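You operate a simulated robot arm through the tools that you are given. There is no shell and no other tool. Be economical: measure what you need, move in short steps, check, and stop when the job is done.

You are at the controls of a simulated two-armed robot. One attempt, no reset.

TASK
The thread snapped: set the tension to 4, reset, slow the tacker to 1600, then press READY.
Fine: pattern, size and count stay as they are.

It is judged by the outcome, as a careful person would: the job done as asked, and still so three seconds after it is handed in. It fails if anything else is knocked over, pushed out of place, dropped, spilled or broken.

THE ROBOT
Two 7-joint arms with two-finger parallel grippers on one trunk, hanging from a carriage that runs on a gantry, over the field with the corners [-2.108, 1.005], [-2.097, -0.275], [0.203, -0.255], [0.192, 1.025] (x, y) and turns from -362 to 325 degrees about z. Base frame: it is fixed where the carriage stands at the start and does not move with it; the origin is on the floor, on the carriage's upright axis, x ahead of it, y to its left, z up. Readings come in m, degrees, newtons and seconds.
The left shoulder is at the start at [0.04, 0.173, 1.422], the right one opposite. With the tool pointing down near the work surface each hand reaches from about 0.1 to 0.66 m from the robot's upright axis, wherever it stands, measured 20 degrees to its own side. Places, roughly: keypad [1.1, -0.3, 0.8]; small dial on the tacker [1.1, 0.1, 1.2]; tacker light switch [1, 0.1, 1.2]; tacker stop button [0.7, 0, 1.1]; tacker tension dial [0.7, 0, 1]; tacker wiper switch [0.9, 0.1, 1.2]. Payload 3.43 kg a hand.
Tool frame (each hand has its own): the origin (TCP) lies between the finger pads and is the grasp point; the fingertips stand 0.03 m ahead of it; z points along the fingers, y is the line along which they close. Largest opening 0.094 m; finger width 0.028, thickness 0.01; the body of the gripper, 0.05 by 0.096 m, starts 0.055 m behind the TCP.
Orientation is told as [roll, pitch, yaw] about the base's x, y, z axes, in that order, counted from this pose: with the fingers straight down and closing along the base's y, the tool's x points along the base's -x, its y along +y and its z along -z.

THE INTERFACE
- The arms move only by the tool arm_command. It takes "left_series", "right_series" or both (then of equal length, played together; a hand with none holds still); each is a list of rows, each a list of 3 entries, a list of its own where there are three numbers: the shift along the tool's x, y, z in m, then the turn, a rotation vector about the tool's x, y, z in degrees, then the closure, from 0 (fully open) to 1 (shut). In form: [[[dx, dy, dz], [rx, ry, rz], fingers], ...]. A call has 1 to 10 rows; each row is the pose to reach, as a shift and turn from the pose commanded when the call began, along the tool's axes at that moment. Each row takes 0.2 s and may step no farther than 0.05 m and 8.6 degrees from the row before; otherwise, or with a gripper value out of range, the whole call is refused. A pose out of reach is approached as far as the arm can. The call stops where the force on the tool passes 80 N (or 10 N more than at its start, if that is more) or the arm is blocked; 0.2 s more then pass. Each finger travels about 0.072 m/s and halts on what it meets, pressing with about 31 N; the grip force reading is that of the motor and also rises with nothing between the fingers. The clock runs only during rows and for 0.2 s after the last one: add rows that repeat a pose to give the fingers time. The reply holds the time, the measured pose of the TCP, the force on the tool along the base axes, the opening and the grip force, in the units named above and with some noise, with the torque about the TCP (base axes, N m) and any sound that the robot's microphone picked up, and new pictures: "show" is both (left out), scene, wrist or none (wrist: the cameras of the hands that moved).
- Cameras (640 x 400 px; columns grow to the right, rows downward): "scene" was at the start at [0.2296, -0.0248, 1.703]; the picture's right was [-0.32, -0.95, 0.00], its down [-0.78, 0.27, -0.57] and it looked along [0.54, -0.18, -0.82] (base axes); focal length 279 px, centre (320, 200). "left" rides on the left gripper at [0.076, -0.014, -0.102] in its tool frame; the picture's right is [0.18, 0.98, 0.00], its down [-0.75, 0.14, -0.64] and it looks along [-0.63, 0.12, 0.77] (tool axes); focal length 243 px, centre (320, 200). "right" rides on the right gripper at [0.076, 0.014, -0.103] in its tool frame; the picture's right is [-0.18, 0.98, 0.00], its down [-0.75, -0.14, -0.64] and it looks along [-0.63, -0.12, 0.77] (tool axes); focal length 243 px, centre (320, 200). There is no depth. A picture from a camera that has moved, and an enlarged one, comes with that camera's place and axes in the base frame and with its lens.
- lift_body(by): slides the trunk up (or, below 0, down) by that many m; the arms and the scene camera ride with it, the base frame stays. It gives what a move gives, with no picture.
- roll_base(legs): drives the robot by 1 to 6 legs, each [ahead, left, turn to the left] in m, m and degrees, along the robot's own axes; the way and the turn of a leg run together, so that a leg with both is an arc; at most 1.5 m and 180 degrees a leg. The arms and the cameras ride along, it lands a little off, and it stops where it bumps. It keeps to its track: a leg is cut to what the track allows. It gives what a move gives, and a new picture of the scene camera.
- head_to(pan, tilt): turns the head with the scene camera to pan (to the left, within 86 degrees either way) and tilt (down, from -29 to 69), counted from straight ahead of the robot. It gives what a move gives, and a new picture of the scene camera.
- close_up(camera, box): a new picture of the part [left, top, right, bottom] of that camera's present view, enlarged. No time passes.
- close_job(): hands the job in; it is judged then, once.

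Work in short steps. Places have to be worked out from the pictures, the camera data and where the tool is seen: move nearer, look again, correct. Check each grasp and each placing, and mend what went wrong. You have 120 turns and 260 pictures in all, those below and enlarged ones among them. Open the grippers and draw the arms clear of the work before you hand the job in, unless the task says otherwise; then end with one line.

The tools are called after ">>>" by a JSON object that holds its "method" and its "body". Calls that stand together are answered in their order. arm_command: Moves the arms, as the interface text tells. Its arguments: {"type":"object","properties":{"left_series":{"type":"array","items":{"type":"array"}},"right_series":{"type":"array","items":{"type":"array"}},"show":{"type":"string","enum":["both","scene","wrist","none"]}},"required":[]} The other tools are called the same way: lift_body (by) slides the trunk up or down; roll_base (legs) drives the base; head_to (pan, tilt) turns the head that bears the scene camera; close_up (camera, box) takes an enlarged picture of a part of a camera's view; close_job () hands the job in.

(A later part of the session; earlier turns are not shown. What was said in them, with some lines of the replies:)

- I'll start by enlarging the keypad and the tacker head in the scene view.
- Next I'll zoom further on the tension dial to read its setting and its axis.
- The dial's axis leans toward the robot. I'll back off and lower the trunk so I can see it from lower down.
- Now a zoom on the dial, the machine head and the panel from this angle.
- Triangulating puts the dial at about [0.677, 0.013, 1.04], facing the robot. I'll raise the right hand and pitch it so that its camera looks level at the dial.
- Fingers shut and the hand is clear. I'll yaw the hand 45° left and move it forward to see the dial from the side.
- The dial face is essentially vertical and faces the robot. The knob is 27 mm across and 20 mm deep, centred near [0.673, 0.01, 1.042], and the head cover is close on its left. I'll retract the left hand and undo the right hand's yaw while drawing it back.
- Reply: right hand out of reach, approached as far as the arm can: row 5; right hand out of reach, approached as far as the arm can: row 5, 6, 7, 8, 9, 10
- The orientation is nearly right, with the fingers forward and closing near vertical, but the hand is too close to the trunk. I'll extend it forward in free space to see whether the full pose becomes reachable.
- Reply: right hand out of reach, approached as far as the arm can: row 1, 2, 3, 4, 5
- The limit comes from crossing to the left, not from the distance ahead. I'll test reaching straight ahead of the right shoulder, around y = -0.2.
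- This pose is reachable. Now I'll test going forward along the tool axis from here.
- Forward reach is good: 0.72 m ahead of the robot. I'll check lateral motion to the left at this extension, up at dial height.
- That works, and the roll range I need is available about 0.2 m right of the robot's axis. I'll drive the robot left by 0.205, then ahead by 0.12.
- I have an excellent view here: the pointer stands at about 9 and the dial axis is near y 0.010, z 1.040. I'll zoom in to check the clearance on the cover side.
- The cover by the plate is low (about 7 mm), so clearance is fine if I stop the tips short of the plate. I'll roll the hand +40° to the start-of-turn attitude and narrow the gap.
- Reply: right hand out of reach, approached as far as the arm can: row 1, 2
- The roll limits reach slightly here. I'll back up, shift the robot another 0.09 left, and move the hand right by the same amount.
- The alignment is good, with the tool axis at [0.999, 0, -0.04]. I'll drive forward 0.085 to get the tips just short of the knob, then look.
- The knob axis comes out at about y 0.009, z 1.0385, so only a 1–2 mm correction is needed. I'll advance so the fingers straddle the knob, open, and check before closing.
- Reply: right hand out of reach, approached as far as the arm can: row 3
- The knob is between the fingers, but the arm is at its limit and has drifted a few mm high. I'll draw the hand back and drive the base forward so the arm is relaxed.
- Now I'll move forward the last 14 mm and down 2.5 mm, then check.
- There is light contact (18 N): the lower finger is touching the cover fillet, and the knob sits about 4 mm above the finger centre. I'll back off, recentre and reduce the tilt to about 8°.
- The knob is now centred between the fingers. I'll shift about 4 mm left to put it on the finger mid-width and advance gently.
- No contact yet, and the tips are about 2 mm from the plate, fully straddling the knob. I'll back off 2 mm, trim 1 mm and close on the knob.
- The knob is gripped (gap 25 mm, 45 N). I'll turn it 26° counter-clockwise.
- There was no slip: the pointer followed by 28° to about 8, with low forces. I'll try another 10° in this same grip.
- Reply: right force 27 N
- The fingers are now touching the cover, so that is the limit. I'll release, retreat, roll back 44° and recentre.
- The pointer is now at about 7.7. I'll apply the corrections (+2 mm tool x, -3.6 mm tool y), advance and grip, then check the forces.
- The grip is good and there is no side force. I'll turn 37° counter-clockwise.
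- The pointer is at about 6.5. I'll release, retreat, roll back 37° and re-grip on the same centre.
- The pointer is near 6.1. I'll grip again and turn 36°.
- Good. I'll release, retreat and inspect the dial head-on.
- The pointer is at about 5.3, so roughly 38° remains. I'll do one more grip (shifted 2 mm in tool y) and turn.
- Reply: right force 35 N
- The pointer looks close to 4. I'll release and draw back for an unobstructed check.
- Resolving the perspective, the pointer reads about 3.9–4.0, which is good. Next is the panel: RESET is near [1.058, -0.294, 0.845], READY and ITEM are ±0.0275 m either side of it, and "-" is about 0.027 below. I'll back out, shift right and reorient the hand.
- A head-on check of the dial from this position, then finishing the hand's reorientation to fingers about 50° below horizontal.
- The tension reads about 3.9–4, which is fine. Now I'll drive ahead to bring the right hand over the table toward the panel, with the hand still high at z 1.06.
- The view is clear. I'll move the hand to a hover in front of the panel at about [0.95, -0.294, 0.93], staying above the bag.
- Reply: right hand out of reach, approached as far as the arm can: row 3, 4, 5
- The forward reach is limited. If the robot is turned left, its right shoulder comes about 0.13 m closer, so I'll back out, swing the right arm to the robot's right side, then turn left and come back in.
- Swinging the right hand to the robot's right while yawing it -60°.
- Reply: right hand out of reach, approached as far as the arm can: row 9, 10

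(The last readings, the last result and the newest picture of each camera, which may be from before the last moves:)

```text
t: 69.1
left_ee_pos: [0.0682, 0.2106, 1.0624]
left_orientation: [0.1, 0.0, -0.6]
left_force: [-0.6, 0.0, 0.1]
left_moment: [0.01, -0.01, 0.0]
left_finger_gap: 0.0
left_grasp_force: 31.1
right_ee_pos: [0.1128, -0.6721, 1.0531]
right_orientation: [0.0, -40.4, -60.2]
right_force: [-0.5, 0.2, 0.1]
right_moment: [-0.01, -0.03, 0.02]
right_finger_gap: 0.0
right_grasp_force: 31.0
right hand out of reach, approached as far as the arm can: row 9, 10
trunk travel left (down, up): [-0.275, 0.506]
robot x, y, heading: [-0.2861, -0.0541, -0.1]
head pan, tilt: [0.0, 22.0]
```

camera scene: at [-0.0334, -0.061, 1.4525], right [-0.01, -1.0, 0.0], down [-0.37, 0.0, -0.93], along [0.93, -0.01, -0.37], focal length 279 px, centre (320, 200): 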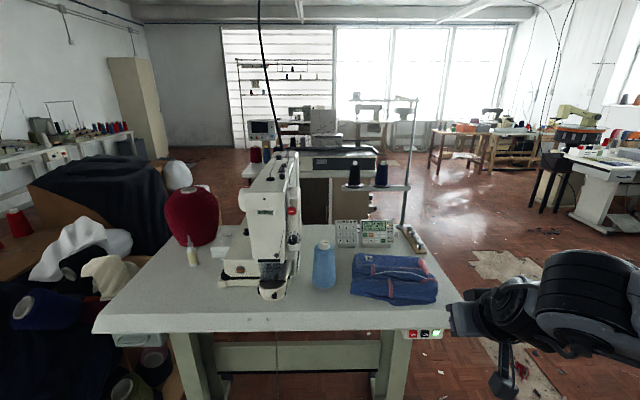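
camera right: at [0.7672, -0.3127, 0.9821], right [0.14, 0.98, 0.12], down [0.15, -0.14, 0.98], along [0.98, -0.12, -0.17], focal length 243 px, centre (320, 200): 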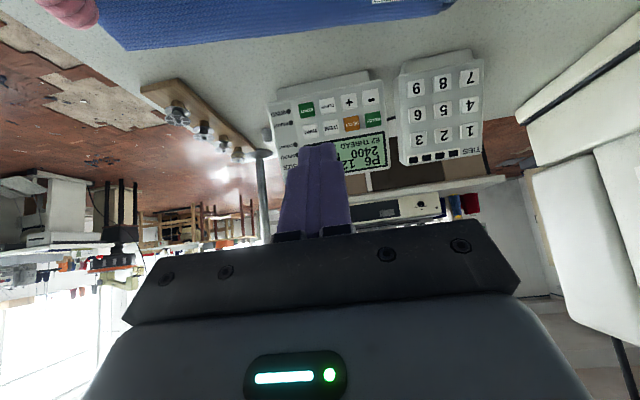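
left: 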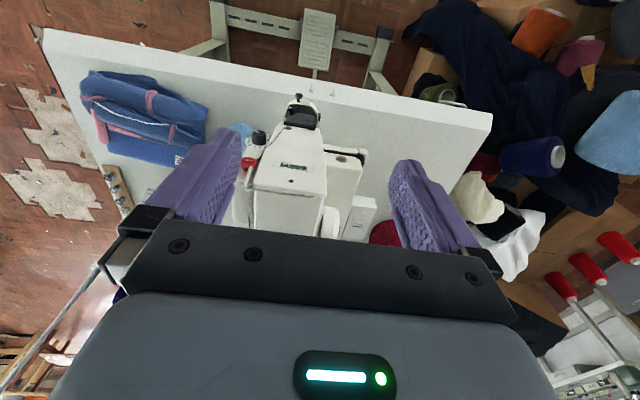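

The hand has swung right. Now I'll turn the robot 60° left in place, shift to y ≈ -0.24, and pan the head back toward the panel.

>>> {"method": "roll_base", "body": {"legs": [[0, 0, 60], [-0.165, -0.095, 0]]}}

>>> {"method": "head_to", "body": {"pan": -60, "tilt": 30}}

```text
t: 73.2
left_ee_pos: [-0.3398, 0.2001, 1.0616]
left_orientation: [0.0, 0.0, 58.7]
left_force: [0.1, -0.2, -0.4]
left_moment: [0.01, 0.01, 0.02]
left_finger_gap: 0.0
left_grasp_force: 31.1
right_ee_pos: [0.4399, -0.2141, 1.0521]
right_orientation: [0.1, -40.4, -1.0]
right_force: [0.1, -0.3, 0.7]
right_moment: [0.02, 0.05, 0.01]
right_finger_gap: 0.0001
right_grasp_force: 30.5
trunk travel left (down, up): [-0.275, 0.506]
robot x, y, heading: [-0.2919, -0.2452, 58.6]
head pan, tilt: [0.0, 22.0]
camera scene: at [-0.1596, -0.0295, 1.4524], right [0.85, -0.52, 0.0], down [-0.19, -0.32, -0.93], along [0.48, 0.79, -0.38], focal length 279 px, centre (320, 200)
```

scene: 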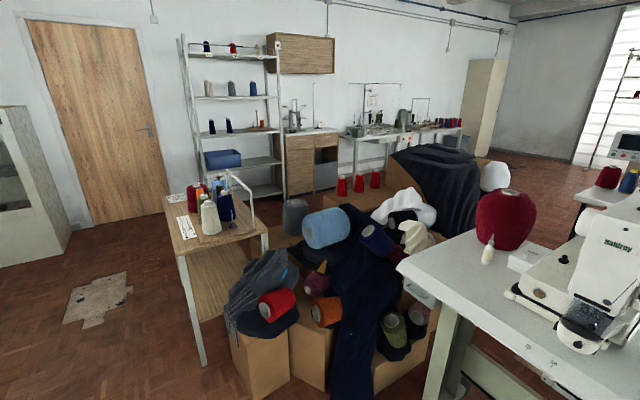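

```text
t: 74.5
left_ee_pos: [-0.3399, 0.2004, 1.0626]
left_orientation: [0.0, 0.0, 58.8]
left_force: [0.3, 0.0, -0.1]
left_moment: [0.0, 0.0, -0.02]
left_finger_gap: 0.0
left_grasp_force: 31.4
right_ee_pos: [0.4408, -0.2132, 1.0532]
right_orientation: [0.1, -40.3, -0.8]
right_force: [1.3, 0.3, 0.2]
right_moment: [0.02, 0.02, 0.03]
right_finger_gap: 0.0
right_grasp_force: 31.2
trunk travel left (down, up): [-0.275, 0.506]
robot x, y, heading: [-0.2956, -0.2396, 58.9]
head pan, tilt: [-60.0, 30.0]
camera scene: at [-0.1174, -0.1103, 1.4397], right [-0.02, -1.0, 0.0], down [-0.5, 0.01, -0.87], along [0.87, -0.02, -0.5], focal length 279 px, centre (320, 200)
```

scene: 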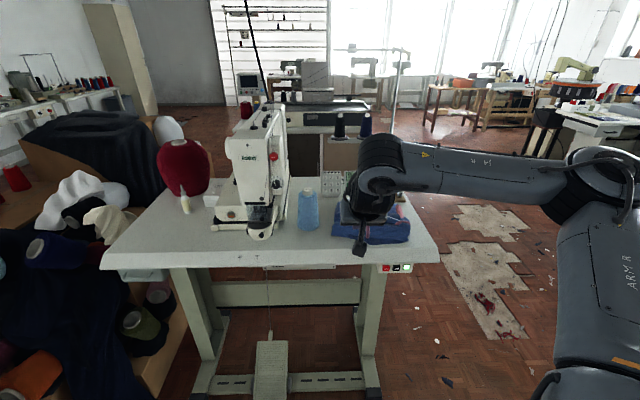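

The hand now points at the panel from the new heading. I'll drive the robot about 0.43 m toward the table in the world +x direction.

>>> {"method": "roll_base", "body": {"legs": [[0.227, -0.377, 0]]}}

>>> {"method": "close_up", "body": {"camera": "right", "box": [200, 20, 460, 190]}}

```text
t: 77.2
left_ee_pos: [0.103, 0.1992, 1.0625]
left_orientation: [0.1, -0.1, 58.8]
left_force: [0.1, 0.2, 0.9]
left_moment: [0.0, -0.01, -0.01]
left_finger_gap: 0.0
left_grasp_force: 30.9
right_ee_pos: [0.8839, -0.2127, 1.0528]
right_orientation: [0.1, -40.2, -0.8]
right_force: [0.3, -0.1, 0.1]
right_moment: [-0.01, 0.03, -0.02]
right_finger_gap: 0.0
right_grasp_force: 30.7
trunk travel left (down, up): [-0.275, 0.506]
robot x, y, heading: [0.149, -0.2461, 58.7]
head pan, tilt: [-60.0, 30.0]
camera scene: at [0.3257, -0.1119, 1.4398], right [-0.02, -1.0, 0.0], down [-0.5, 0.01, -0.87], along [0.87, -0.02, -0.5], focal length 279 px, centre (320, 200)
```

scene: 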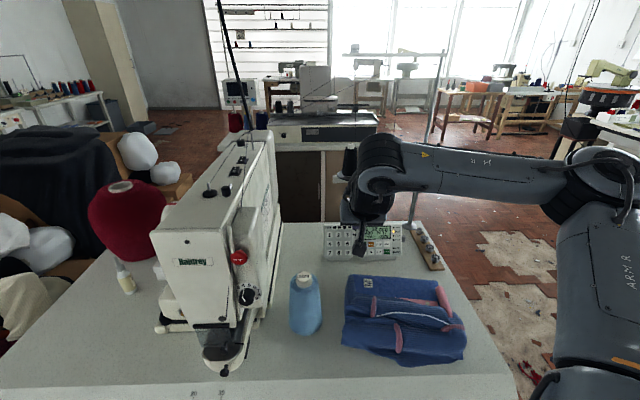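

```text
2.35 times, centred on (330, 105) of right
camera zoom: at [0.7596, -0.1969, 1.081], right [0.15, 0.98, 0.12], down [0.16, -0.14, 0.98], along [0.98, -0.13, -0.18], focal length 571 px, centre (296, 424)
```

zoom: 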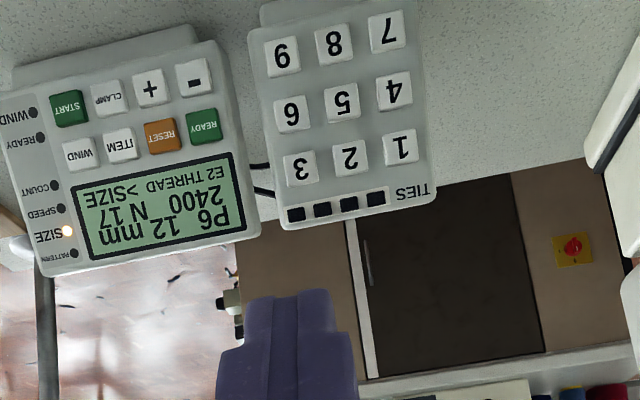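

The geometry matches: RESET is at [1.05, -0.294, 0.845]. I'll move to a hover in front of it and see whether the reach is good.

>>> {"method": "arm_command", "body": {"right_series": [[[0.004, -0.016, 0.03], [0, 0, 0], 1], [[0.008, -0.032, 0.06], [0, 0, 0], 1], [[0.013, -0.048, 0.09], [0, 0, 0], 1], [[0.018, -0.065, 0.12], [0, 0, 0], 1], [[0.0228, -0.081, 0.151], [0, 0, 0], 1]], "show": "none"}}

>>> {"method": "close_up", "body": {"camera": "right", "box": [220, 40, 420, 170]}}

```text
t: 78.4
left_ee_pos: [0.1015, 0.199, 1.0616]
left_orientation: [0.0, 0.1, 58.8]
left_force: [-0.1, -0.5, -0.6]
left_moment: [0.0, 0.03, -0.01]
left_finger_gap: 0.0
left_grasp_force: 31.4
right_ee_pos: [0.9629, -0.2964, 0.9221]
right_orientation: [0.1, -40.4, -0.8]
right_force: [-0.1, -0.6, 0.0]
right_moment: [0.02, 0.04, 0.03]
right_finger_gap: 0.0
right_grasp_force: 30.9
trunk travel left (down, up): [-0.275, 0.506]
robot x, y, heading: [0.1471, -0.2463, 58.8]
head pan, tilt: [-60.0, 30.0]
```

```text
3.08 times, centred on (320, 105) of right
camera zoom: at [0.8383, -0.28, 0.9506], right [0.15, 0.98, 0.12], down [0.16, -0.14, 0.98], along [0.98, -0.13, -0.18], focal length 746 px, centre (320, 492)
```

zoom: 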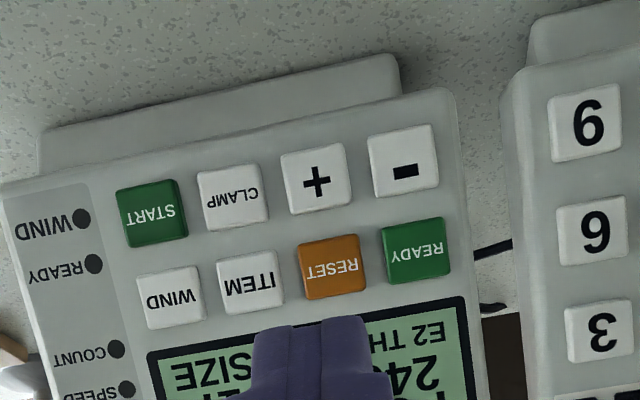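

The reach works. I'll go to about 15 mm in front of RESET, aligned in y.

>>> {"method": "arm_command", "body": {"right_series": [[[-0.002, 0.001, 0.03], [0, 0, 0], 1], [[-0.004, 0.001, 0.055], [0, 0, 0], 1], [[-0.0065, 0.001, 0.077], [0, 0, 0], 1]], "show": "none"}}

>>> {"method": "close_up", "body": {"camera": "right", "box": [220, 40, 420, 170]}}

>>> {"method": "close_up", "body": {"camera": "scene", "box": [320, 210, 420, 280]}}

```text
t: 79.2
left_ee_pos: [0.1019, 0.1985, 1.0626]
left_orientation: [0.1, 0.0, 58.9]
left_force: [0.0, -0.5, 0.0]
left_moment: [-0.03, 0.01, 0.02]
left_finger_gap: 0.0
left_grasp_force: 30.7
right_ee_pos: [1.0183, -0.2936, 0.8689]
right_orientation: [0.2, -40.4, -0.9]
right_force: [0.2, 0.7, 0.3]
right_moment: [0.02, 0.0, 0.0]
right_finger_gap: 0.0
right_grasp_force: 31.3
trunk travel left (down, up): [-0.275, 0.506]
robot x, y, heading: [0.1493, -0.246, 59.0]
head pan, tilt: [-60.0, 30.0]
```

```text
3.08 times, centred on (320, 105) of right
camera zoom: at [0.8932, -0.2779, 0.8971], right [0.15, 0.98, 0.12], down [0.16, -0.15, 0.98], along [0.98, -0.13, -0.18], focal length 746 px, centre (320, 492)
```

zoom: 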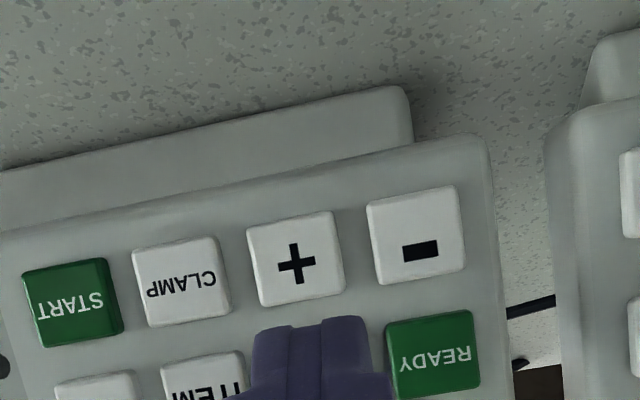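

```text
5.71 times, centred on (370, 245) of scene
camera zoom: at [0.3255, -0.1118, 1.4398], right [-0.02, -1.0, 0.0], down [-0.5, 0.01, -0.87], along [0.87, -0.02, -0.5], focal length 1594 px, centre (34, -57)
```

zoom: 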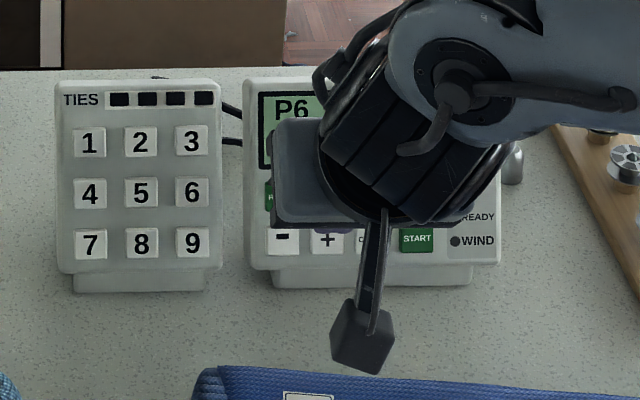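

The tip is over the RESET column. I'll press along the panel normal in small steps, watching the force and the sound.

>>> {"method": "arm_command", "body": {"right_series": [[[0.001, 0, 0.004], [0, 0, 0], 1], [[-0.0002, 0, 0.0083], [0, 0, 0], 1], [[-0.0021, 0, 0.0119], [0, 0, 0], 1]], "show": "none"}}

```text
t: 80.0
left_ee_pos: [0.1024, 0.1985, 1.0616]
left_orientation: [0.0, 0.1, 58.7]
left_force: [0.5, -0.3, -0.8]
left_moment: [-0.02, -0.02, 0.01]
left_finger_gap: 0.0005
left_grasp_force: 30.8
right_ee_pos: [1.0274, -0.2945, 0.8592]
right_orientation: [0.1, -40.4, -0.8]
right_force: [-0.1, -0.5, -0.8]
right_moment: [-0.01, 0.02, 0.0]
right_finger_gap: 0.0
right_grasp_force: 31.3
trunk travel left (down, up): [-0.275, 0.506]
robot x, y, heading: [0.148, -0.245, 58.8]
head pan, tilt: [-60.0, 30.0]
```

No contact yet, so I'll take a look before continuing.

>>> {"method": "close_up", "body": {"camera": "right", "box": [220, 60, 420, 190]}}

>>> {"method": "arm_command", "body": {"right_series": [[[-0.0014, 0, 0.0027], [0, 0, 0], 1], [[-0.0023, 0, 0.0044], [0, 0, 0], 1]], "show": "none"}}

```text
3.08 times, centred on (320, 125) of right
camera zoom: at [0.9027, -0.279, 0.8884], right [0.15, 0.98, 0.12], down [0.16, -0.14, 0.98], along [0.98, -0.13, -0.18], focal length 746 px, centre (320, 431)
```

zoom: 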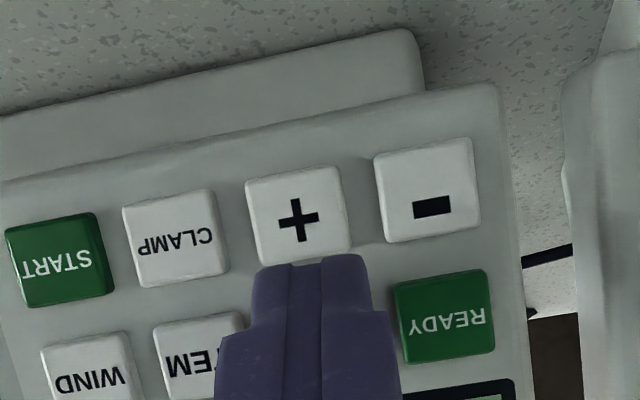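

```text
t: 80.6
left_ee_pos: [0.1019, 0.1985, 1.0624]
left_orientation: [-0.1, -0.1, 58.8]
left_force: [-0.5, -0.4, -0.4]
left_moment: [0.02, -0.02, 0.0]
left_finger_gap: 0.0
left_grasp_force: 30.7
right_ee_pos: [1.0307, -0.2955, 0.8579]
right_orientation: [0.1, -40.3, -0.8]
right_force: [-5.2, 0.2, 3.8]
right_moment: [0.03, -0.02, -0.02]
right_finger_gap: 0.0001
right_grasp_force: 30.9
trunk travel left (down, up): [-0.275, 0.506]
robot x, y, heading: [0.1525, -0.2473, 58.6]
head pan, tilt: [-60.0, 30.0]
heard: click
```

There was a click with light contact. I'll retreat and read the display.

>>> {"method": "arm_command", "body": {"right_series": [[[0.007, 0, -0.0133], [0, 0, 0], 1], [[0.0, 0, -0.05], [0, 0, 0], 1], [[0.0, 0, -0.09], [0, 0, 0], 1]], "show": "none"}}

>>> {"method": "close_up", "body": {"camera": "right", "box": [200, 40, 420, 190]}}

>>> {"method": "close_up", "body": {"camera": "scene", "box": [340, 210, 420, 270]}}

```text
t: 81.4
left_ee_pos: [0.1027, 0.1992, 1.0615]
left_orientation: [-0.1, -0.1, 58.8]
left_force: [0.6, -0.2, 0.2]
left_moment: [-0.01, -0.03, -0.03]
left_finger_gap: 0.0
left_grasp_force: 31.1
right_ee_pos: [0.9729, -0.2954, 0.9275]
right_orientation: [0.1, -40.3, -0.9]
right_force: [0.2, -0.8, -0.3]
right_moment: [0.02, 0.01, 0.0]
right_finger_gap: 0.0
right_grasp_force: 31.6
trunk travel left (down, up): [-0.275, 0.506]
robot x, y, heading: [0.1545, -0.2432, 58.8]
head pan, tilt: [-60.0, 30.0]
```

```text
2.67 times, centred on (310, 115) of right
camera zoom: at [0.8478, -0.2782, 0.9564], right [0.15, 0.98, 0.12], down [0.16, -0.14, 0.98], along [0.98, -0.13, -0.18], focal length 647 px, centre (347, 427)
```

zoom: 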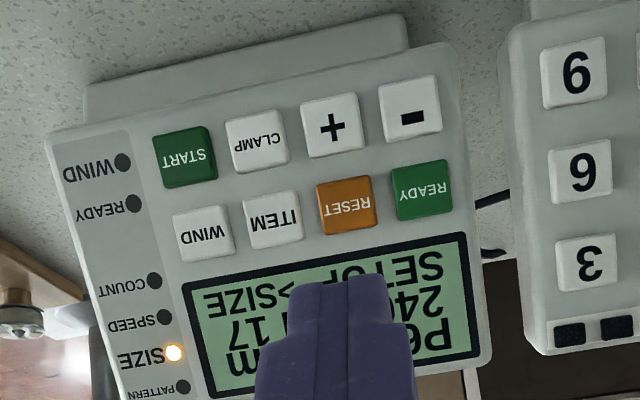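

```text
6.67 times, centred on (380, 240) of scene
camera zoom: at [0.3252, -0.1121, 1.4396], right [-0.02, -1.0, 0.0], down [-0.5, 0.01, -0.87], along [0.87, -0.02, -0.5], focal length 1859 px, centre (-80, -67)
```

zoom: 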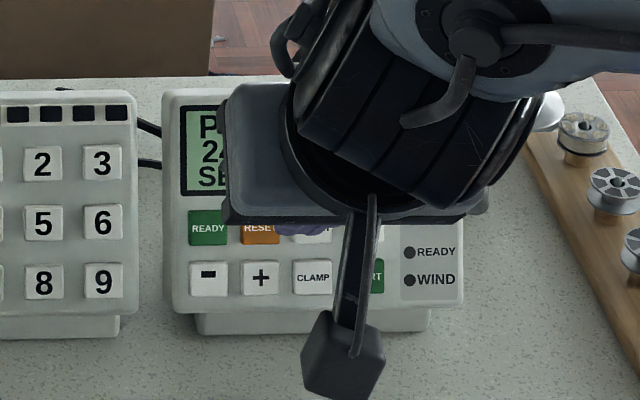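

The display now says SETUP, so RESET took. Next I'll press ITEM once, with the same motion shifted 26.5 mm right.

>>> {"method": "arm_command", "body": {"right_series": [[[0.004, -0.0265, 0.035], [0, 0, 0], 1], [[0.007, -0.0265, 0.0767], [0, 0, 0], 1], [[0.0014, -0.0265, 0.0873], [0, 0, 0], 1], [[0, -0.0265, 0.09], [0, 0, 0], 1], [[0.007, -0.0265, 0.0767], [0, 0, 0], 1], [[0.004, -0.0265, 0.035], [0, 0, 0], 1], [[0.004, -0.0265, -0.005], [0, 0, 0], 1]], "show": "none"}}

>>> {"method": "close_up", "body": {"camera": "right", "box": [220, 40, 440, 190]}}

```text
t: 83.0
left_ee_pos: [0.1021, 0.1985, 1.0622]
left_orientation: [0.0, 0.0, 58.7]
left_force: [0.1, 0.4, 0.4]
left_moment: [0.01, 0.03, 0.02]
left_finger_gap: 0.0
left_grasp_force: 30.7
right_ee_pos: [0.9662, -0.3229, 0.9287]
right_orientation: [0.1, -40.3, -0.7]
right_force: [0.4, -0.3, 0.1]
right_moment: [0.05, 0.02, -0.01]
right_finger_gap: 0.0
right_grasp_force: 31.1
trunk travel left (down, up): [-0.275, 0.506]
robot x, y, heading: [0.1512, -0.2458, 58.8]
head pan, tilt: [-60.0, 30.0]
heard: click
```

```text
2.67 times, centred on (330, 115) of right
camera zoom: at [0.8414, -0.3068, 0.9573], right [0.15, 0.98, 0.12], down [0.16, -0.14, 0.98], along [0.98, -0.13, -0.18], focal length 647 px, centre (293, 427)
```

zoom: 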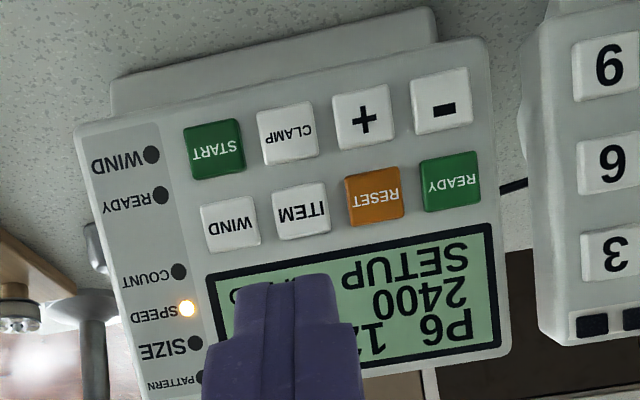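

SPEED is selected. Now I'll press "-" once (left column, lower row) and see the step size.

>>> {"method": "arm_command", "body": {"right_series": [[[0.01, 0.03, 0.03], [0, 0, 0], 1], [[0.02, 0.053, 0.06], [0, 0, 0], 1], [[0.0279, 0.053, 0.094], [0, 0, 0], 1], [[0.0237, 0.053, 0.102], [0, 0, 0], 1], [[0.0209, 0.053, 0.1073], [0, 0, 0], 1]], "show": "none"}}

>>> {"method": "close_up", "body": {"camera": "right", "box": [220, 40, 440, 190]}}

```text
t: 84.2
left_ee_pos: [0.0997, 0.1981, 1.0623]
left_orientation: [0.0, 0.0, 58.9]
left_force: [-0.1, -1.4, 1.0]
left_moment: [0.04, -0.01, 0.01]
left_finger_gap: 0.0
left_grasp_force: 31.0
right_ee_pos: [1.0184, -0.2683, 0.8331]
right_orientation: [0.2, -40.3, -0.9]
right_force: [-24.5, -1.8, 21.9]
right_moment: [0.06, -0.31, -0.04]
right_finger_gap: 0.0001
right_grasp_force: 31.3
trunk travel left (down, up): [-0.275, 0.506]
robot x, y, heading: [0.148, -0.2491, 59.0]
head pan, tilt: [-60.0, 30.0]
heard: click
```

```text
2.67 times, centred on (330, 115) of right
camera zoom: at [0.8943, -0.2525, 0.8619], right [0.15, 0.98, 0.12], down [0.16, -0.15, 0.98], along [0.98, -0.13, -0.18], focal length 647 px, centre (293, 427)
```

zoom: 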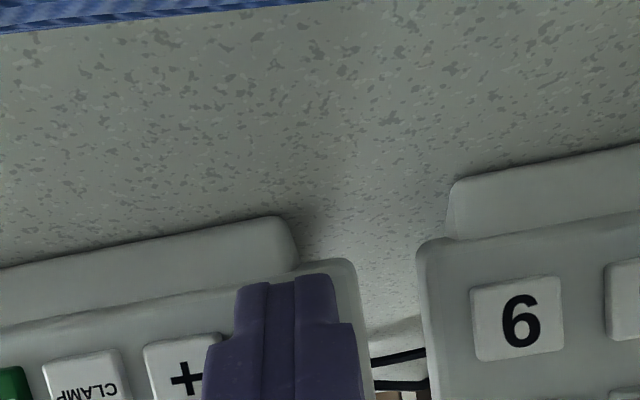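

It clicked, slightly too deep (33 N). I'll retreat to the reading position and check the display.

>>> {"method": "arm_command", "body": {"right_series": [[[0.007, 0, -0.0133], [0, 0, 0], 1], [[0.0, 0, -0.05], [0, 0, 0], 1], [[-0.02, -0.025, -0.08], [0, 0, 0], 1], [[-0.0209, -0.053, -0.1073], [0, 0, 0], 1]], "show": "none"}}

>>> {"method": "close_up", "body": {"camera": "right", "box": [220, 40, 440, 190]}}

```text
t: 85.2
left_ee_pos: [0.1005, 0.1979, 1.0627]
left_orientation: [0.0, -0.1, 58.8]
left_force: [-0.9, -0.5, -0.3]
left_moment: [0.01, 0.01, 0.01]
left_finger_gap: 0.0
left_grasp_force: 31.1
right_ee_pos: [0.9661, -0.3208, 0.9268]
right_orientation: [0.0, -40.3, -0.8]
right_force: [-0.6, -0.9, -1.1]
right_moment: [0.01, -0.03, 0.01]
right_finger_gap: 0.0
right_grasp_force: 31.0
trunk travel left (down, up): [-0.275, 0.506]
robot x, y, heading: [0.1497, -0.2457, 58.7]
head pan, tilt: [-60.0, 30.0]
```

```text
2.67 times, centred on (330, 115) of right
camera zoom: at [0.8417, -0.305, 0.9565], right [0.15, 0.98, 0.12], down [0.16, -0.14, 0.98], along [0.98, -0.13, -0.18], focal length 647 px, centre (293, 427)
```

zoom: 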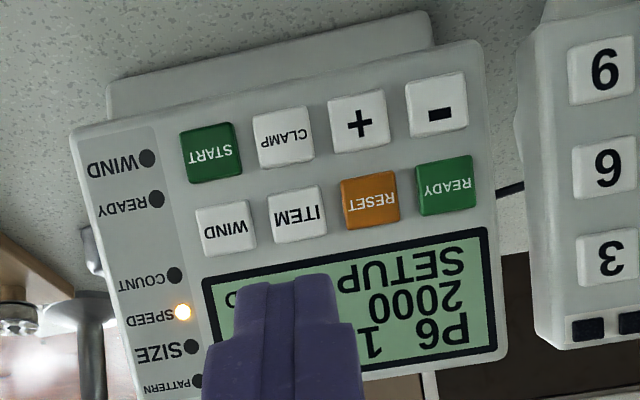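

It now reads 2000: a step of 400, or a held-key repeat. I'll do a brief, shallower press and read it again.

>>> {"method": "arm_command", "body": {"right_series": [[[0.01, 0.03, 0.03], [0, 0, 0], 1], [[0.02, 0.053, 0.06], [0, 0, 0], 1], [[0.0279, 0.053, 0.094], [0, 0, 0], 1], [[0.0221, 0.053, 0.1051], [0, 0, 0], 1], [[0.0279, 0.053, 0.094], [0, 0, 0], 1], [[0.02, 0.053, 0.06], [0, 0, 0], 1], [[0.01, 0.03, 0.03], [0, 0, 0], 1], [[0, 0, 0], [0, 0, 0], 1]], "show": "none"}}

>>> {"method": "close_up", "body": {"camera": "right", "box": [220, 40, 440, 190]}}

```text
t: 87.0
left_ee_pos: [0.102, 0.1982, 1.061]
left_orientation: [0.1, 0.0, 58.8]
left_force: [1.2, -0.8, -0.8]
left_moment: [-0.02, -0.02, 0.01]
left_finger_gap: 0.0001
left_grasp_force: 30.7
right_ee_pos: [0.9676, -0.3227, 0.9274]
right_orientation: [0.1, -40.3, -0.9]
right_force: [0.2, 0.9, 0.3]
right_moment: [0.03, 0.02, 0.01]
right_finger_gap: 0.0
right_grasp_force: 31.2
trunk travel left (down, up): [-0.275, 0.506]
robot x, y, heading: [0.1515, -0.2443, 58.6]
head pan, tilt: [-60.0, 30.0]
heard: click
```

```text
2.67 times, centred on (330, 115) of right
camera zoom: at [0.8431, -0.3064, 0.9555], right [0.15, 0.98, 0.12], down [0.16, -0.14, 0.98], along [0.98, -0.13, -0.18], focal length 647 px, centre (293, 427)
```

zoom: 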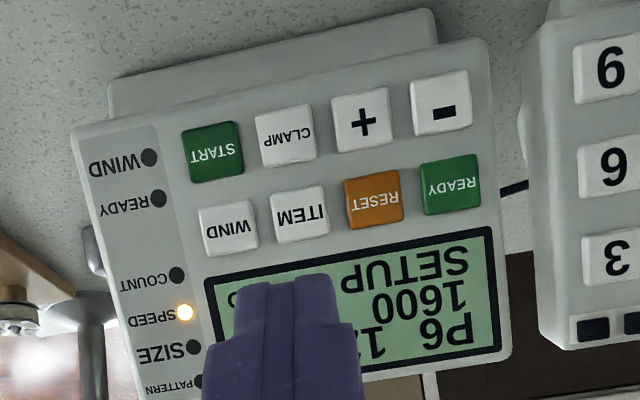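

The speed reads 1600. Before READY, a quick re-read of the tension dial from this viewpoint.

>>> {"method": "close_up", "body": {"camera": "scene", "box": [230, 275, 270, 315]}}

```text
10.00 times, centred on (250, 295) of scene
camera zoom: at [0.3253, -0.1125, 1.4395], right [-0.02, -1.0, 0.0], down [-0.5, 0.01, -0.87], along [0.87, -0.02, -0.5], focal length 2789 px, centre (1020, -750)
```

zoom: 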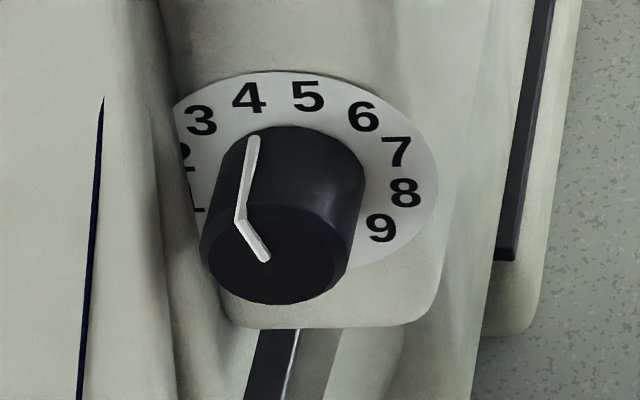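

Perspective makes this reading ambiguous (3.75–4.0). I'd rather verify it properly before READY: I'll lift the hand clear and drive straight back, so the head camera sees the dial nearly head-on from a low angle.

>>> {"method": "arm_command", "body": {"right_series": [[[0, 0, -0.04], [0, 0, 0], 1], [[-0.02, 0, -0.08], [0, 0, 0], 1], [[-0.04, 0, -0.12], [0, 0, 0], 1]], "show": "none"}}

>>> {"method": "roll_base", "body": {"legs": [[-0.489, 1.048, 0]]}}

>>> {"method": "head_to", "body": {"pan": -60, "tilt": 15}}

```text
t: 87.8
left_ee_pos: [0.1022, 0.1982, 1.0609]
left_orientation: [-0.1, 0.0, 58.8]
left_force: [0.2, -0.4, -0.3]
left_moment: [0.01, 0.0, -0.02]
left_finger_gap: 0.0
left_grasp_force: 31.2
right_ee_pos: [0.9195, -0.3208, 1.0479]
right_orientation: [0.0, -40.3, -0.8]
right_force: [-0.4, -0.4, -0.1]
right_moment: [0.01, -0.01, -0.01]
right_finger_gap: 0.0001
right_grasp_force: 31.2
trunk travel left (down, up): [-0.275, 0.506]
robot x, y, heading: [0.1478, -0.2427, 58.6]
head pan, tilt: [-60.0, 30.0]
```

```text
t: 93.7
left_ee_pos: [-1.0412, 0.3189, 1.0632]
left_orientation: [0.0, 0.0, 59.2]
left_force: [0.4, 0.4, 0.0]
left_moment: [-0.01, 0.0, 0.0]
left_finger_gap: 0.0
left_grasp_force: 30.7
right_ee_pos: [-0.2196, -0.1927, 1.046]
right_orientation: [0.1, -40.4, -0.4]
right_force: [0.0, -0.1, -0.1]
right_moment: [0.01, 0.0, -0.02]
right_finger_gap: 0.0
right_grasp_force: 30.9
trunk travel left (down, up): [-0.275, 0.506]
robot x, y, heading: [-0.9885, -0.1252, 59.3]
head pan, tilt: [-60.0, 30.0]
camera scene: at [-0.8161, 0.0107, 1.4397], right [-0.01, -1.0, 0.0], down [-0.5, 0.01, -0.87], along [0.87, -0.01, -0.5], focal length 279 px, centre (320, 200)
```

scene: 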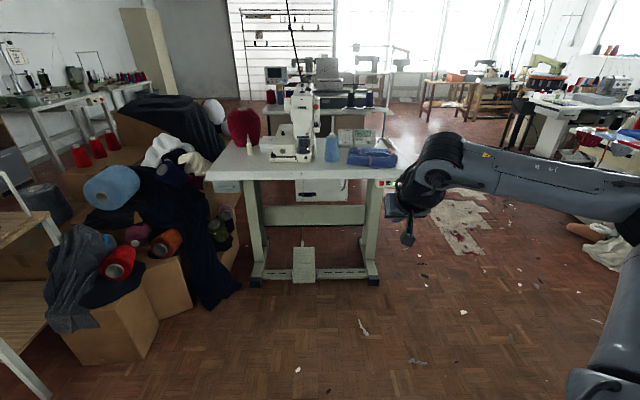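

```text
t: 94.4
left_ee_pos: [-1.0417, 0.3198, 1.0612]
left_orientation: [0.0, -0.1, 59.2]
left_force: [0.2, 0.2, 0.3]
left_moment: [0.03, 0.03, 0.01]
left_finger_gap: 0.0
left_grasp_force: 30.9
right_ee_pos: [-0.221, -0.1935, 1.047]
right_orientation: [0.1, -40.3, -0.4]
right_force: [-0.7, -1.0, -0.7]
right_moment: [0.01, 0.01, 0.02]
right_finger_gap: 0.0
right_grasp_force: 30.8
trunk travel left (down, up): [-0.275, 0.506]
robot x, y, heading: [-0.9893, -0.1208, 59.1]
head pan, tilt: [-60.0, 15.0]
camera scene: at [-0.813, 0.0106, 1.4639], right [-0.01, -1.0, 0.0], down [-0.26, 0.0, -0.97], along [0.97, -0.01, -0.26], focal length 279 px, centre (320, 200)
```

scene: 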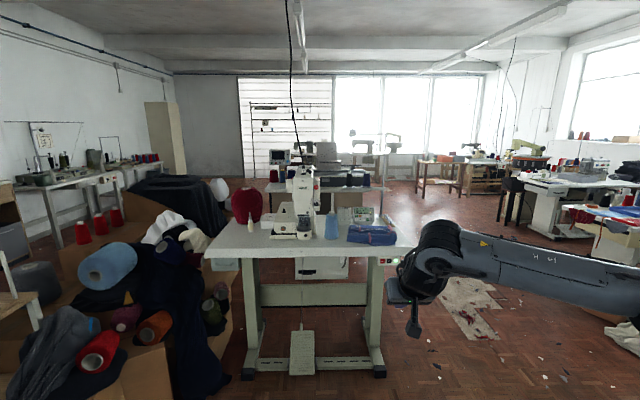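

Zooming on the dial nearly head-on.

>>> {"method": "close_up", "body": {"camera": "scene", "box": [310, 202, 326, 212]}}

>>> {"method": "close_up", "body": {"camera": "scene", "box": [342, 200, 382, 226]}}

```text
16.00 times, centred on (318, 207) of scene
camera zoom: at [-0.813, 0.0106, 1.4639], right [-0.01, -1.0, 0.0], down [-0.26, 0.0, -0.97], along [0.97, -0.01, -0.26], focal length 4462 px, centre (352, 88)
```

zoom: 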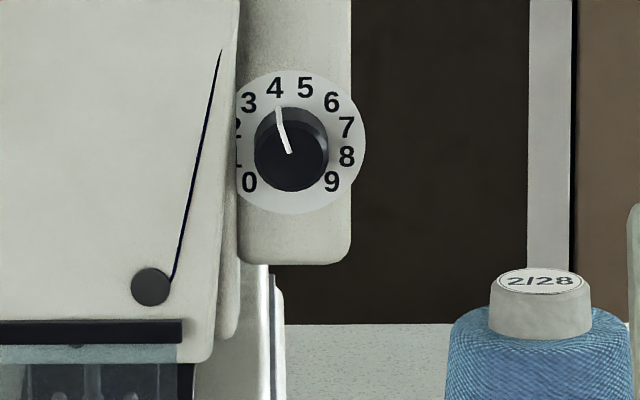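

```text
15.38 times, centred on (362, 213) of scene
camera zoom: at [-0.813, 0.0106, 1.4639], right [-0.01, -1.0, 0.0], down [-0.26, 0.0, -0.97], along [0.97, -0.01, -0.26], focal length 4291 px, centre (-326, 0)
```

zoom: 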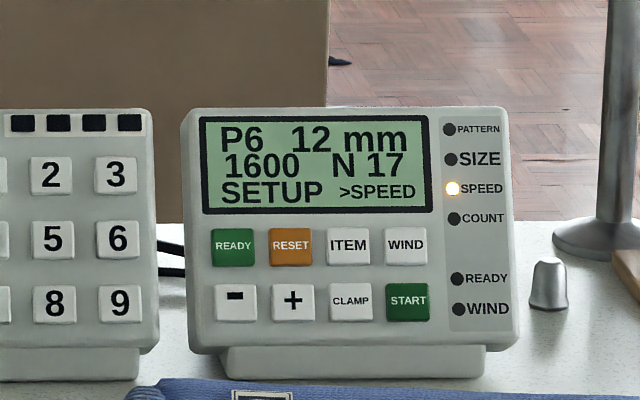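

The display reads P6, 12 mm, 1600, N 17, SETUP, and head-on the dial pointer is on the 4 (about 3.9). I'll return to the panel to press READY.

>>> {"method": "roll_base", "body": {"legs": [[0.478, -1.041, 0]]}}

>>> {"method": "close_up", "body": {"camera": "right", "box": [200, 20, 460, 190]}}

```text
t: 100.3
left_ee_pos: [0.0868, 0.2128, 1.0627]
left_orientation: [0.0, 0.0, 60.2]
left_force: [0.3, 0.9, -0.1]
left_moment: [0.04, 0.0, 0.0]
left_finger_gap: 0.0
left_grasp_force: 31.4
right_ee_pos: [0.917, -0.2858, 1.0474]
right_orientation: [0.1, -40.3, 0.6]
right_force: [-0.5, -0.8, 0.5]
right_moment: [0.05, 0.0, 0.0]
right_finger_gap: 0.0
right_grasp_force: 31.4
trunk travel left (down, up): [-0.275, 0.506]
robot x, y, heading: [0.148, -0.2322, 60.2]
head pan, tilt: [-60.0, 15.0]
camera scene: at [0.3206, -0.0932, 1.464], right [0.0, -1.0, 0.0], down [-0.26, 0.0, -0.97], along [0.97, 0.0, -0.26], focal length 279 px, centre (320, 200)
```

scene: 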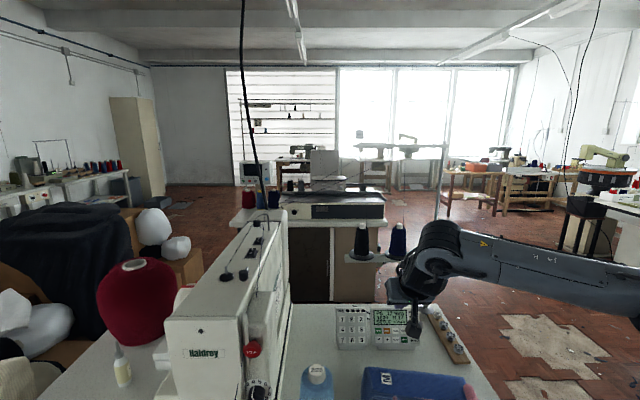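

```text
2.35 times, centred on (330, 105) of right
camera zoom: at [0.7922, -0.2726, 1.0751], right [0.13, 0.98, 0.12], down [0.16, -0.14, 0.98], along [0.98, -0.11, -0.18], focal length 571 px, centre (296, 424)
```

zoom: 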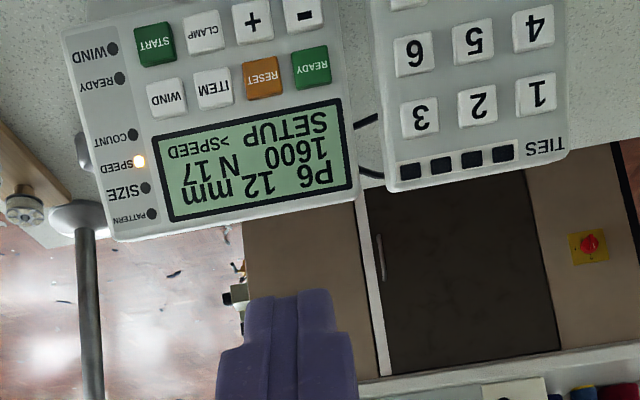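

The pose is nearly the same as before. I'll go to the pre-press hover in front of READY and check the alignment.

>>> {"method": "arm_command", "body": {"right_series": [[[0.01, 0.006, 0.04], [0, 0, 0], 1], [[0.02, 0.012, 0.08], [0, 0, 0], 1], [[0.035, 0.0163, 0.12], [0, 0, 0], 1], [[0.0385, 0.0163, 0.16], [0, 0, 0], 1], [[0.0419, 0.0163, 0.2], [0, 0, 0], 1]], "show": "none"}}

>>> {"method": "close_up", "body": {"camera": "right", "box": [220, 60, 420, 190]}}

```text
t: 101.5
left_ee_pos: [0.0865, 0.2117, 1.0629]
left_orientation: [-0.1, 0.0, 60.1]
left_force: [0.8, 0.9, -0.5]
left_moment: [0.02, 0.01, -0.05]
left_finger_gap: 0.0002
left_grasp_force: 30.8
right_ee_pos: [1.0175, -0.2662, 0.867]
right_orientation: [0.2, -40.2, 0.5]
right_force: [1.0, 0.2, 0.2]
right_moment: [0.02, 0.01, 0.0]
right_finger_gap: 0.0002
right_grasp_force: 30.6
trunk travel left (down, up): [-0.275, 0.506]
robot x, y, heading: [0.1478, -0.2297, 60.1]
head pan, tilt: [-60.0, 15.0]
```

```text
3.08 times, centred on (320, 125) of right
camera zoom: at [0.8916, -0.2529, 0.8942], right [0.13, 0.98, 0.12], down [0.16, -0.14, 0.98], along [0.98, -0.11, -0.18], focal length 746 px, centre (320, 431)
```

zoom: 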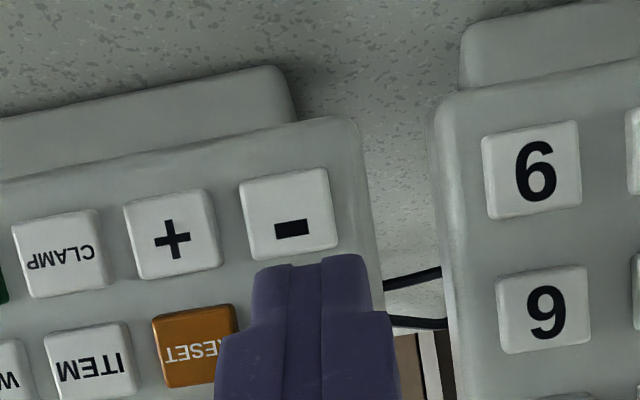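

The tip is aligned over READY. I'll press once and retreat.

>>> {"method": "arm_command", "body": {"right_series": [[[-0.001, -0.002, 0.008], [0, 0, 0], 1], [[-0.003, -0.002, 0.0125], [0, 0, 0], 1], [[-0.0043, -0.002, 0.0154], [0, 0, 0], 1], [[0.002, -0.002, 0.002], [0, 0, 0], 1], [[0.0, -0.002, -0.04], [0, 0, 0], 1], [[0.0, -0.03, -0.08], [0, 0, 0], 1]], "show": "none"}}

>>> {"method": "close_up", "body": {"camera": "right", "box": [200, 20, 460, 190]}}

```text
t: 102.9
left_ee_pos: [0.087, 0.2095, 1.0621]
left_orientation: [0.0, 0.0, 60.2]
left_force: [0.1, -0.9, -0.7]
left_moment: [0.0, 0.0, 0.02]
left_finger_gap: 0.0
left_grasp_force: 30.9
right_ee_pos: [0.9624, -0.2982, 0.9284]
right_orientation: [0.0, -40.2, 0.7]
right_force: [-1.0, -0.4, -0.2]
right_moment: [0.03, -0.02, -0.03]
right_finger_gap: 0.0
right_grasp_force: 30.6
trunk travel left (down, up): [-0.275, 0.506]
robot x, y, heading: [0.1475, -0.2294, 60.1]
head pan, tilt: [-60.0, 15.0]
```

```text
2.35 times, centred on (330, 105) of right
camera zoom: at [0.8374, -0.2849, 0.9557], right [0.13, 0.98, 0.12], down [0.16, -0.14, 0.98], along [0.98, -0.11, -0.18], focal length 571 px, centre (296, 424)
```

zoom: 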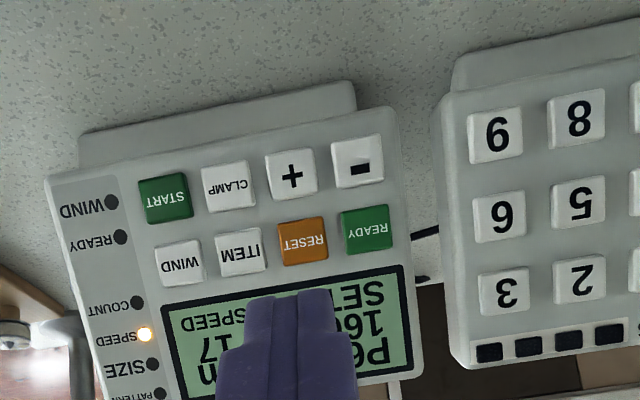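

No click and still SETUP, so that press was a hair short. I'll repeat it 3 mm deeper.

>>> {"method": "arm_command", "body": {"right_series": [[[0, 0.028, 0.04], [0, 0, 0], 1], [[0.002, 0.028, 0.082], [0, 0, 0], 1], [[-0.0043, 0.028, 0.0954], [0, 0, 0], 1], [[-0.0057, 0.028, 0.098], [0, 0, 0], 1], [[0.002, 0.028, 0.082], [0, 0, 0], 1], [[0, 0.028, 0.04], [0, 0, 0], 1], [[0, 0, 0], [0, 0, 0], 1]], "show": "none"}}

>>> {"method": "close_up", "body": {"camera": "right", "box": [200, 20, 460, 190]}}

```text
t: 104.5
left_ee_pos: [0.0851, 0.2094, 1.0621]
left_orientation: [0.0, 0.0, 60.3]
left_force: [0.0, -1.6, 0.2]
left_moment: [-0.02, 0.01, -0.02]
left_finger_gap: 0.0001
left_grasp_force: 30.8
right_ee_pos: [0.9618, -0.3006, 0.93]
right_orientation: [-0.1, -40.3, 0.7]
right_force: [0.5, -0.2, -0.4]
right_moment: [-0.01, 0.03, 0.01]
right_finger_gap: 0.0
right_grasp_force: 31.4
trunk travel left (down, up): [-0.275, 0.506]
robot x, y, heading: [0.1459, -0.2338, 60.1]
head pan, tilt: [-60.0, 15.0]
heard: click
```

```text
2.35 times, centred on (330, 105) of right
camera zoom: at [0.8358, -0.2872, 0.9581], right [0.13, 0.98, 0.12], down [0.16, -0.14, 0.98], along [0.98, -0.11, -0.18], focal length 571 px, centre (296, 424)
```

zoom: 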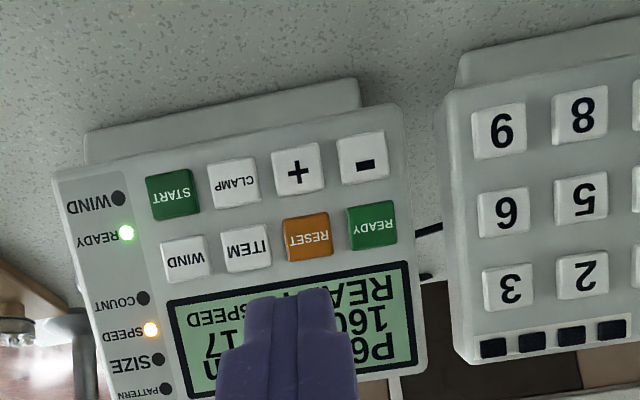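

READY is lit and the display shows READY. I'll draw the arm clear, back the robot off, open the grippers and do a final check.

>>> {"method": "arm_command", "body": {"right_series": [[[0, 0, -0.04], [0, 0, 0], 1], [[-0.02, 0, -0.08], [0, 0, 0], 1], [[-0.04, 0, -0.12], [0, 0, 0], 1]], "show": "none"}}

>>> {"method": "roll_base", "body": {"legs": [[-0.489, 1.048, 0]]}}

>>> {"method": "arm_command", "body": {"left_series": [[[0, 0, 0], [0, 0, 0], 0], [[0, 0, 0], [0, 0, 0], 0], [[0, 0, 0], [0, 0, 0], 0], [[0, 0, 0], [0, 0, 0], 0]], "right_series": [[[0, 0, 0], [0, 0, 0], 0], [[0, 0, 0], [0, 0, 0], 0], [[0, 0, 0], [0, 0, 0], 0], [[0, 0, 0], [0, 0, 0], 0]], "show": "none"}}

>>> {"method": "close_up", "body": {"camera": "scene", "box": [280, 180, 400, 250]}}

```text
t: 105.3
left_ee_pos: [0.0856, 0.2117, 1.0628]
left_orientation: [-0.1, 0.1, 60.2]
left_force: [0.5, -0.4, -0.5]
left_moment: [-0.03, -0.01, 0.0]
left_finger_gap: 0.0
left_grasp_force: 30.6
right_ee_pos: [0.9173, -0.3007, 1.0456]
right_orientation: [0.0, -40.1, 0.7]
right_force: [-0.4, -0.4, 0.5]
right_moment: [0.0, 0.03, 0.01]
right_finger_gap: 0.0
right_grasp_force: 30.9
trunk travel left (down, up): [-0.275, 0.506]
robot x, y, heading: [0.1485, -0.2344, 60.2]
head pan, tilt: [-60.0, 15.0]
```

```text
t: 111.1
left_ee_pos: [-1.0544, 0.2968, 1.063]
left_orientation: [0.0, 0.0, 60.3]
left_force: [-0.4, 0.0, 0.3]
left_moment: [0.01, -0.01, 0.02]
left_finger_gap: 0.0
left_grasp_force: 31.0
right_ee_pos: [-0.2259, -0.2167, 1.0462]
right_orientation: [0.1, -40.3, 0.6]
right_force: [0.0, -0.2, -0.1]
right_moment: [0.01, -0.04, 0.0]
right_finger_gap: 0.0001
right_grasp_force: 31.3
trunk travel left (down, up): [-0.275, 0.506]
robot x, y, heading: [-0.9942, -0.1454, 60.2]
head pan, tilt: [-60.0, 15.0]
camera scene: at [-0.8209, -0.0091, 1.4639], right [0.0, -1.0, 0.0], down [-0.26, 0.0, -0.97], along [0.97, 0.0, -0.26], focal length 279 px, centre (320, 200)
```

scene: 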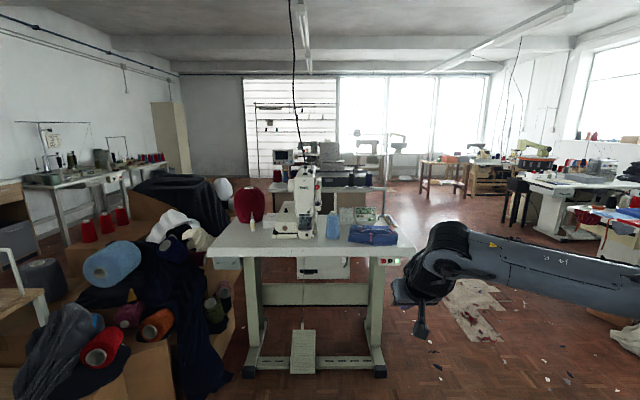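

```text
t: 112.1
left_ee_pos: [-1.0545, 0.2955, 1.0626]
left_orientation: [0.0, 0.0, 60.3]
left_force: [0.2, 0.6, -0.1]
left_moment: [-0.01, 0.0, 0.0]
left_finger_gap: 0.0941
left_grasp_force: 0.2
right_ee_pos: [-0.2265, -0.2163, 1.0472]
right_orientation: [0.0, -40.3, 0.6]
right_force: [-0.4, 1.2, -0.4]
right_moment: [0.0, 0.02, -0.04]
right_finger_gap: 0.0942
right_grasp_force: 0.2
trunk travel left (down, up): [-0.275, 0.506]
robot x, y, heading: [-0.9952, -0.1426, 60.6]
head pan, tilt: [-60.0, 15.0]
```

```text
5.33 times, centred on (340, 215) of scene
camera zoom: at [-0.8208, -0.0091, 1.4639], right [0.0, -1.0, 0.0], down [-0.26, 0.0, -0.97], along [0.97, 0.0, -0.26], focal length 1488 px, centre (213, 120)
```

zoom: 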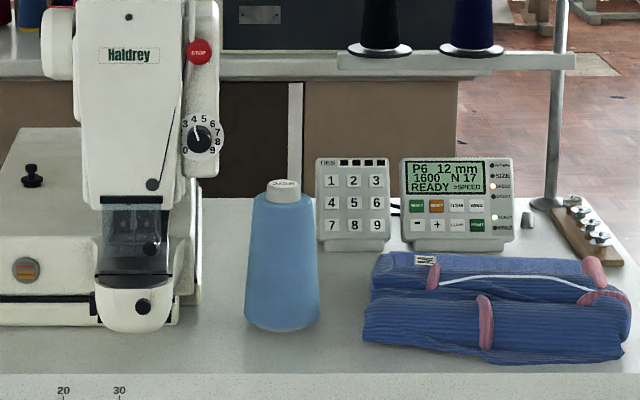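

The display shows P6, 12 mm, 1600, N 17, READY. The tension pointer is on 4, everything is in place, and the arms are clear with the grippers open. I'm handing in.

>>> {"method": "close_job", "body": {}}

```text
The job is handed in.
```

The tacker is reset and showing READY at 1600, with the tension pointer on 4 (I read it as about 3.9). Pattern P6, 12 mm size and count 17 are unchanged.
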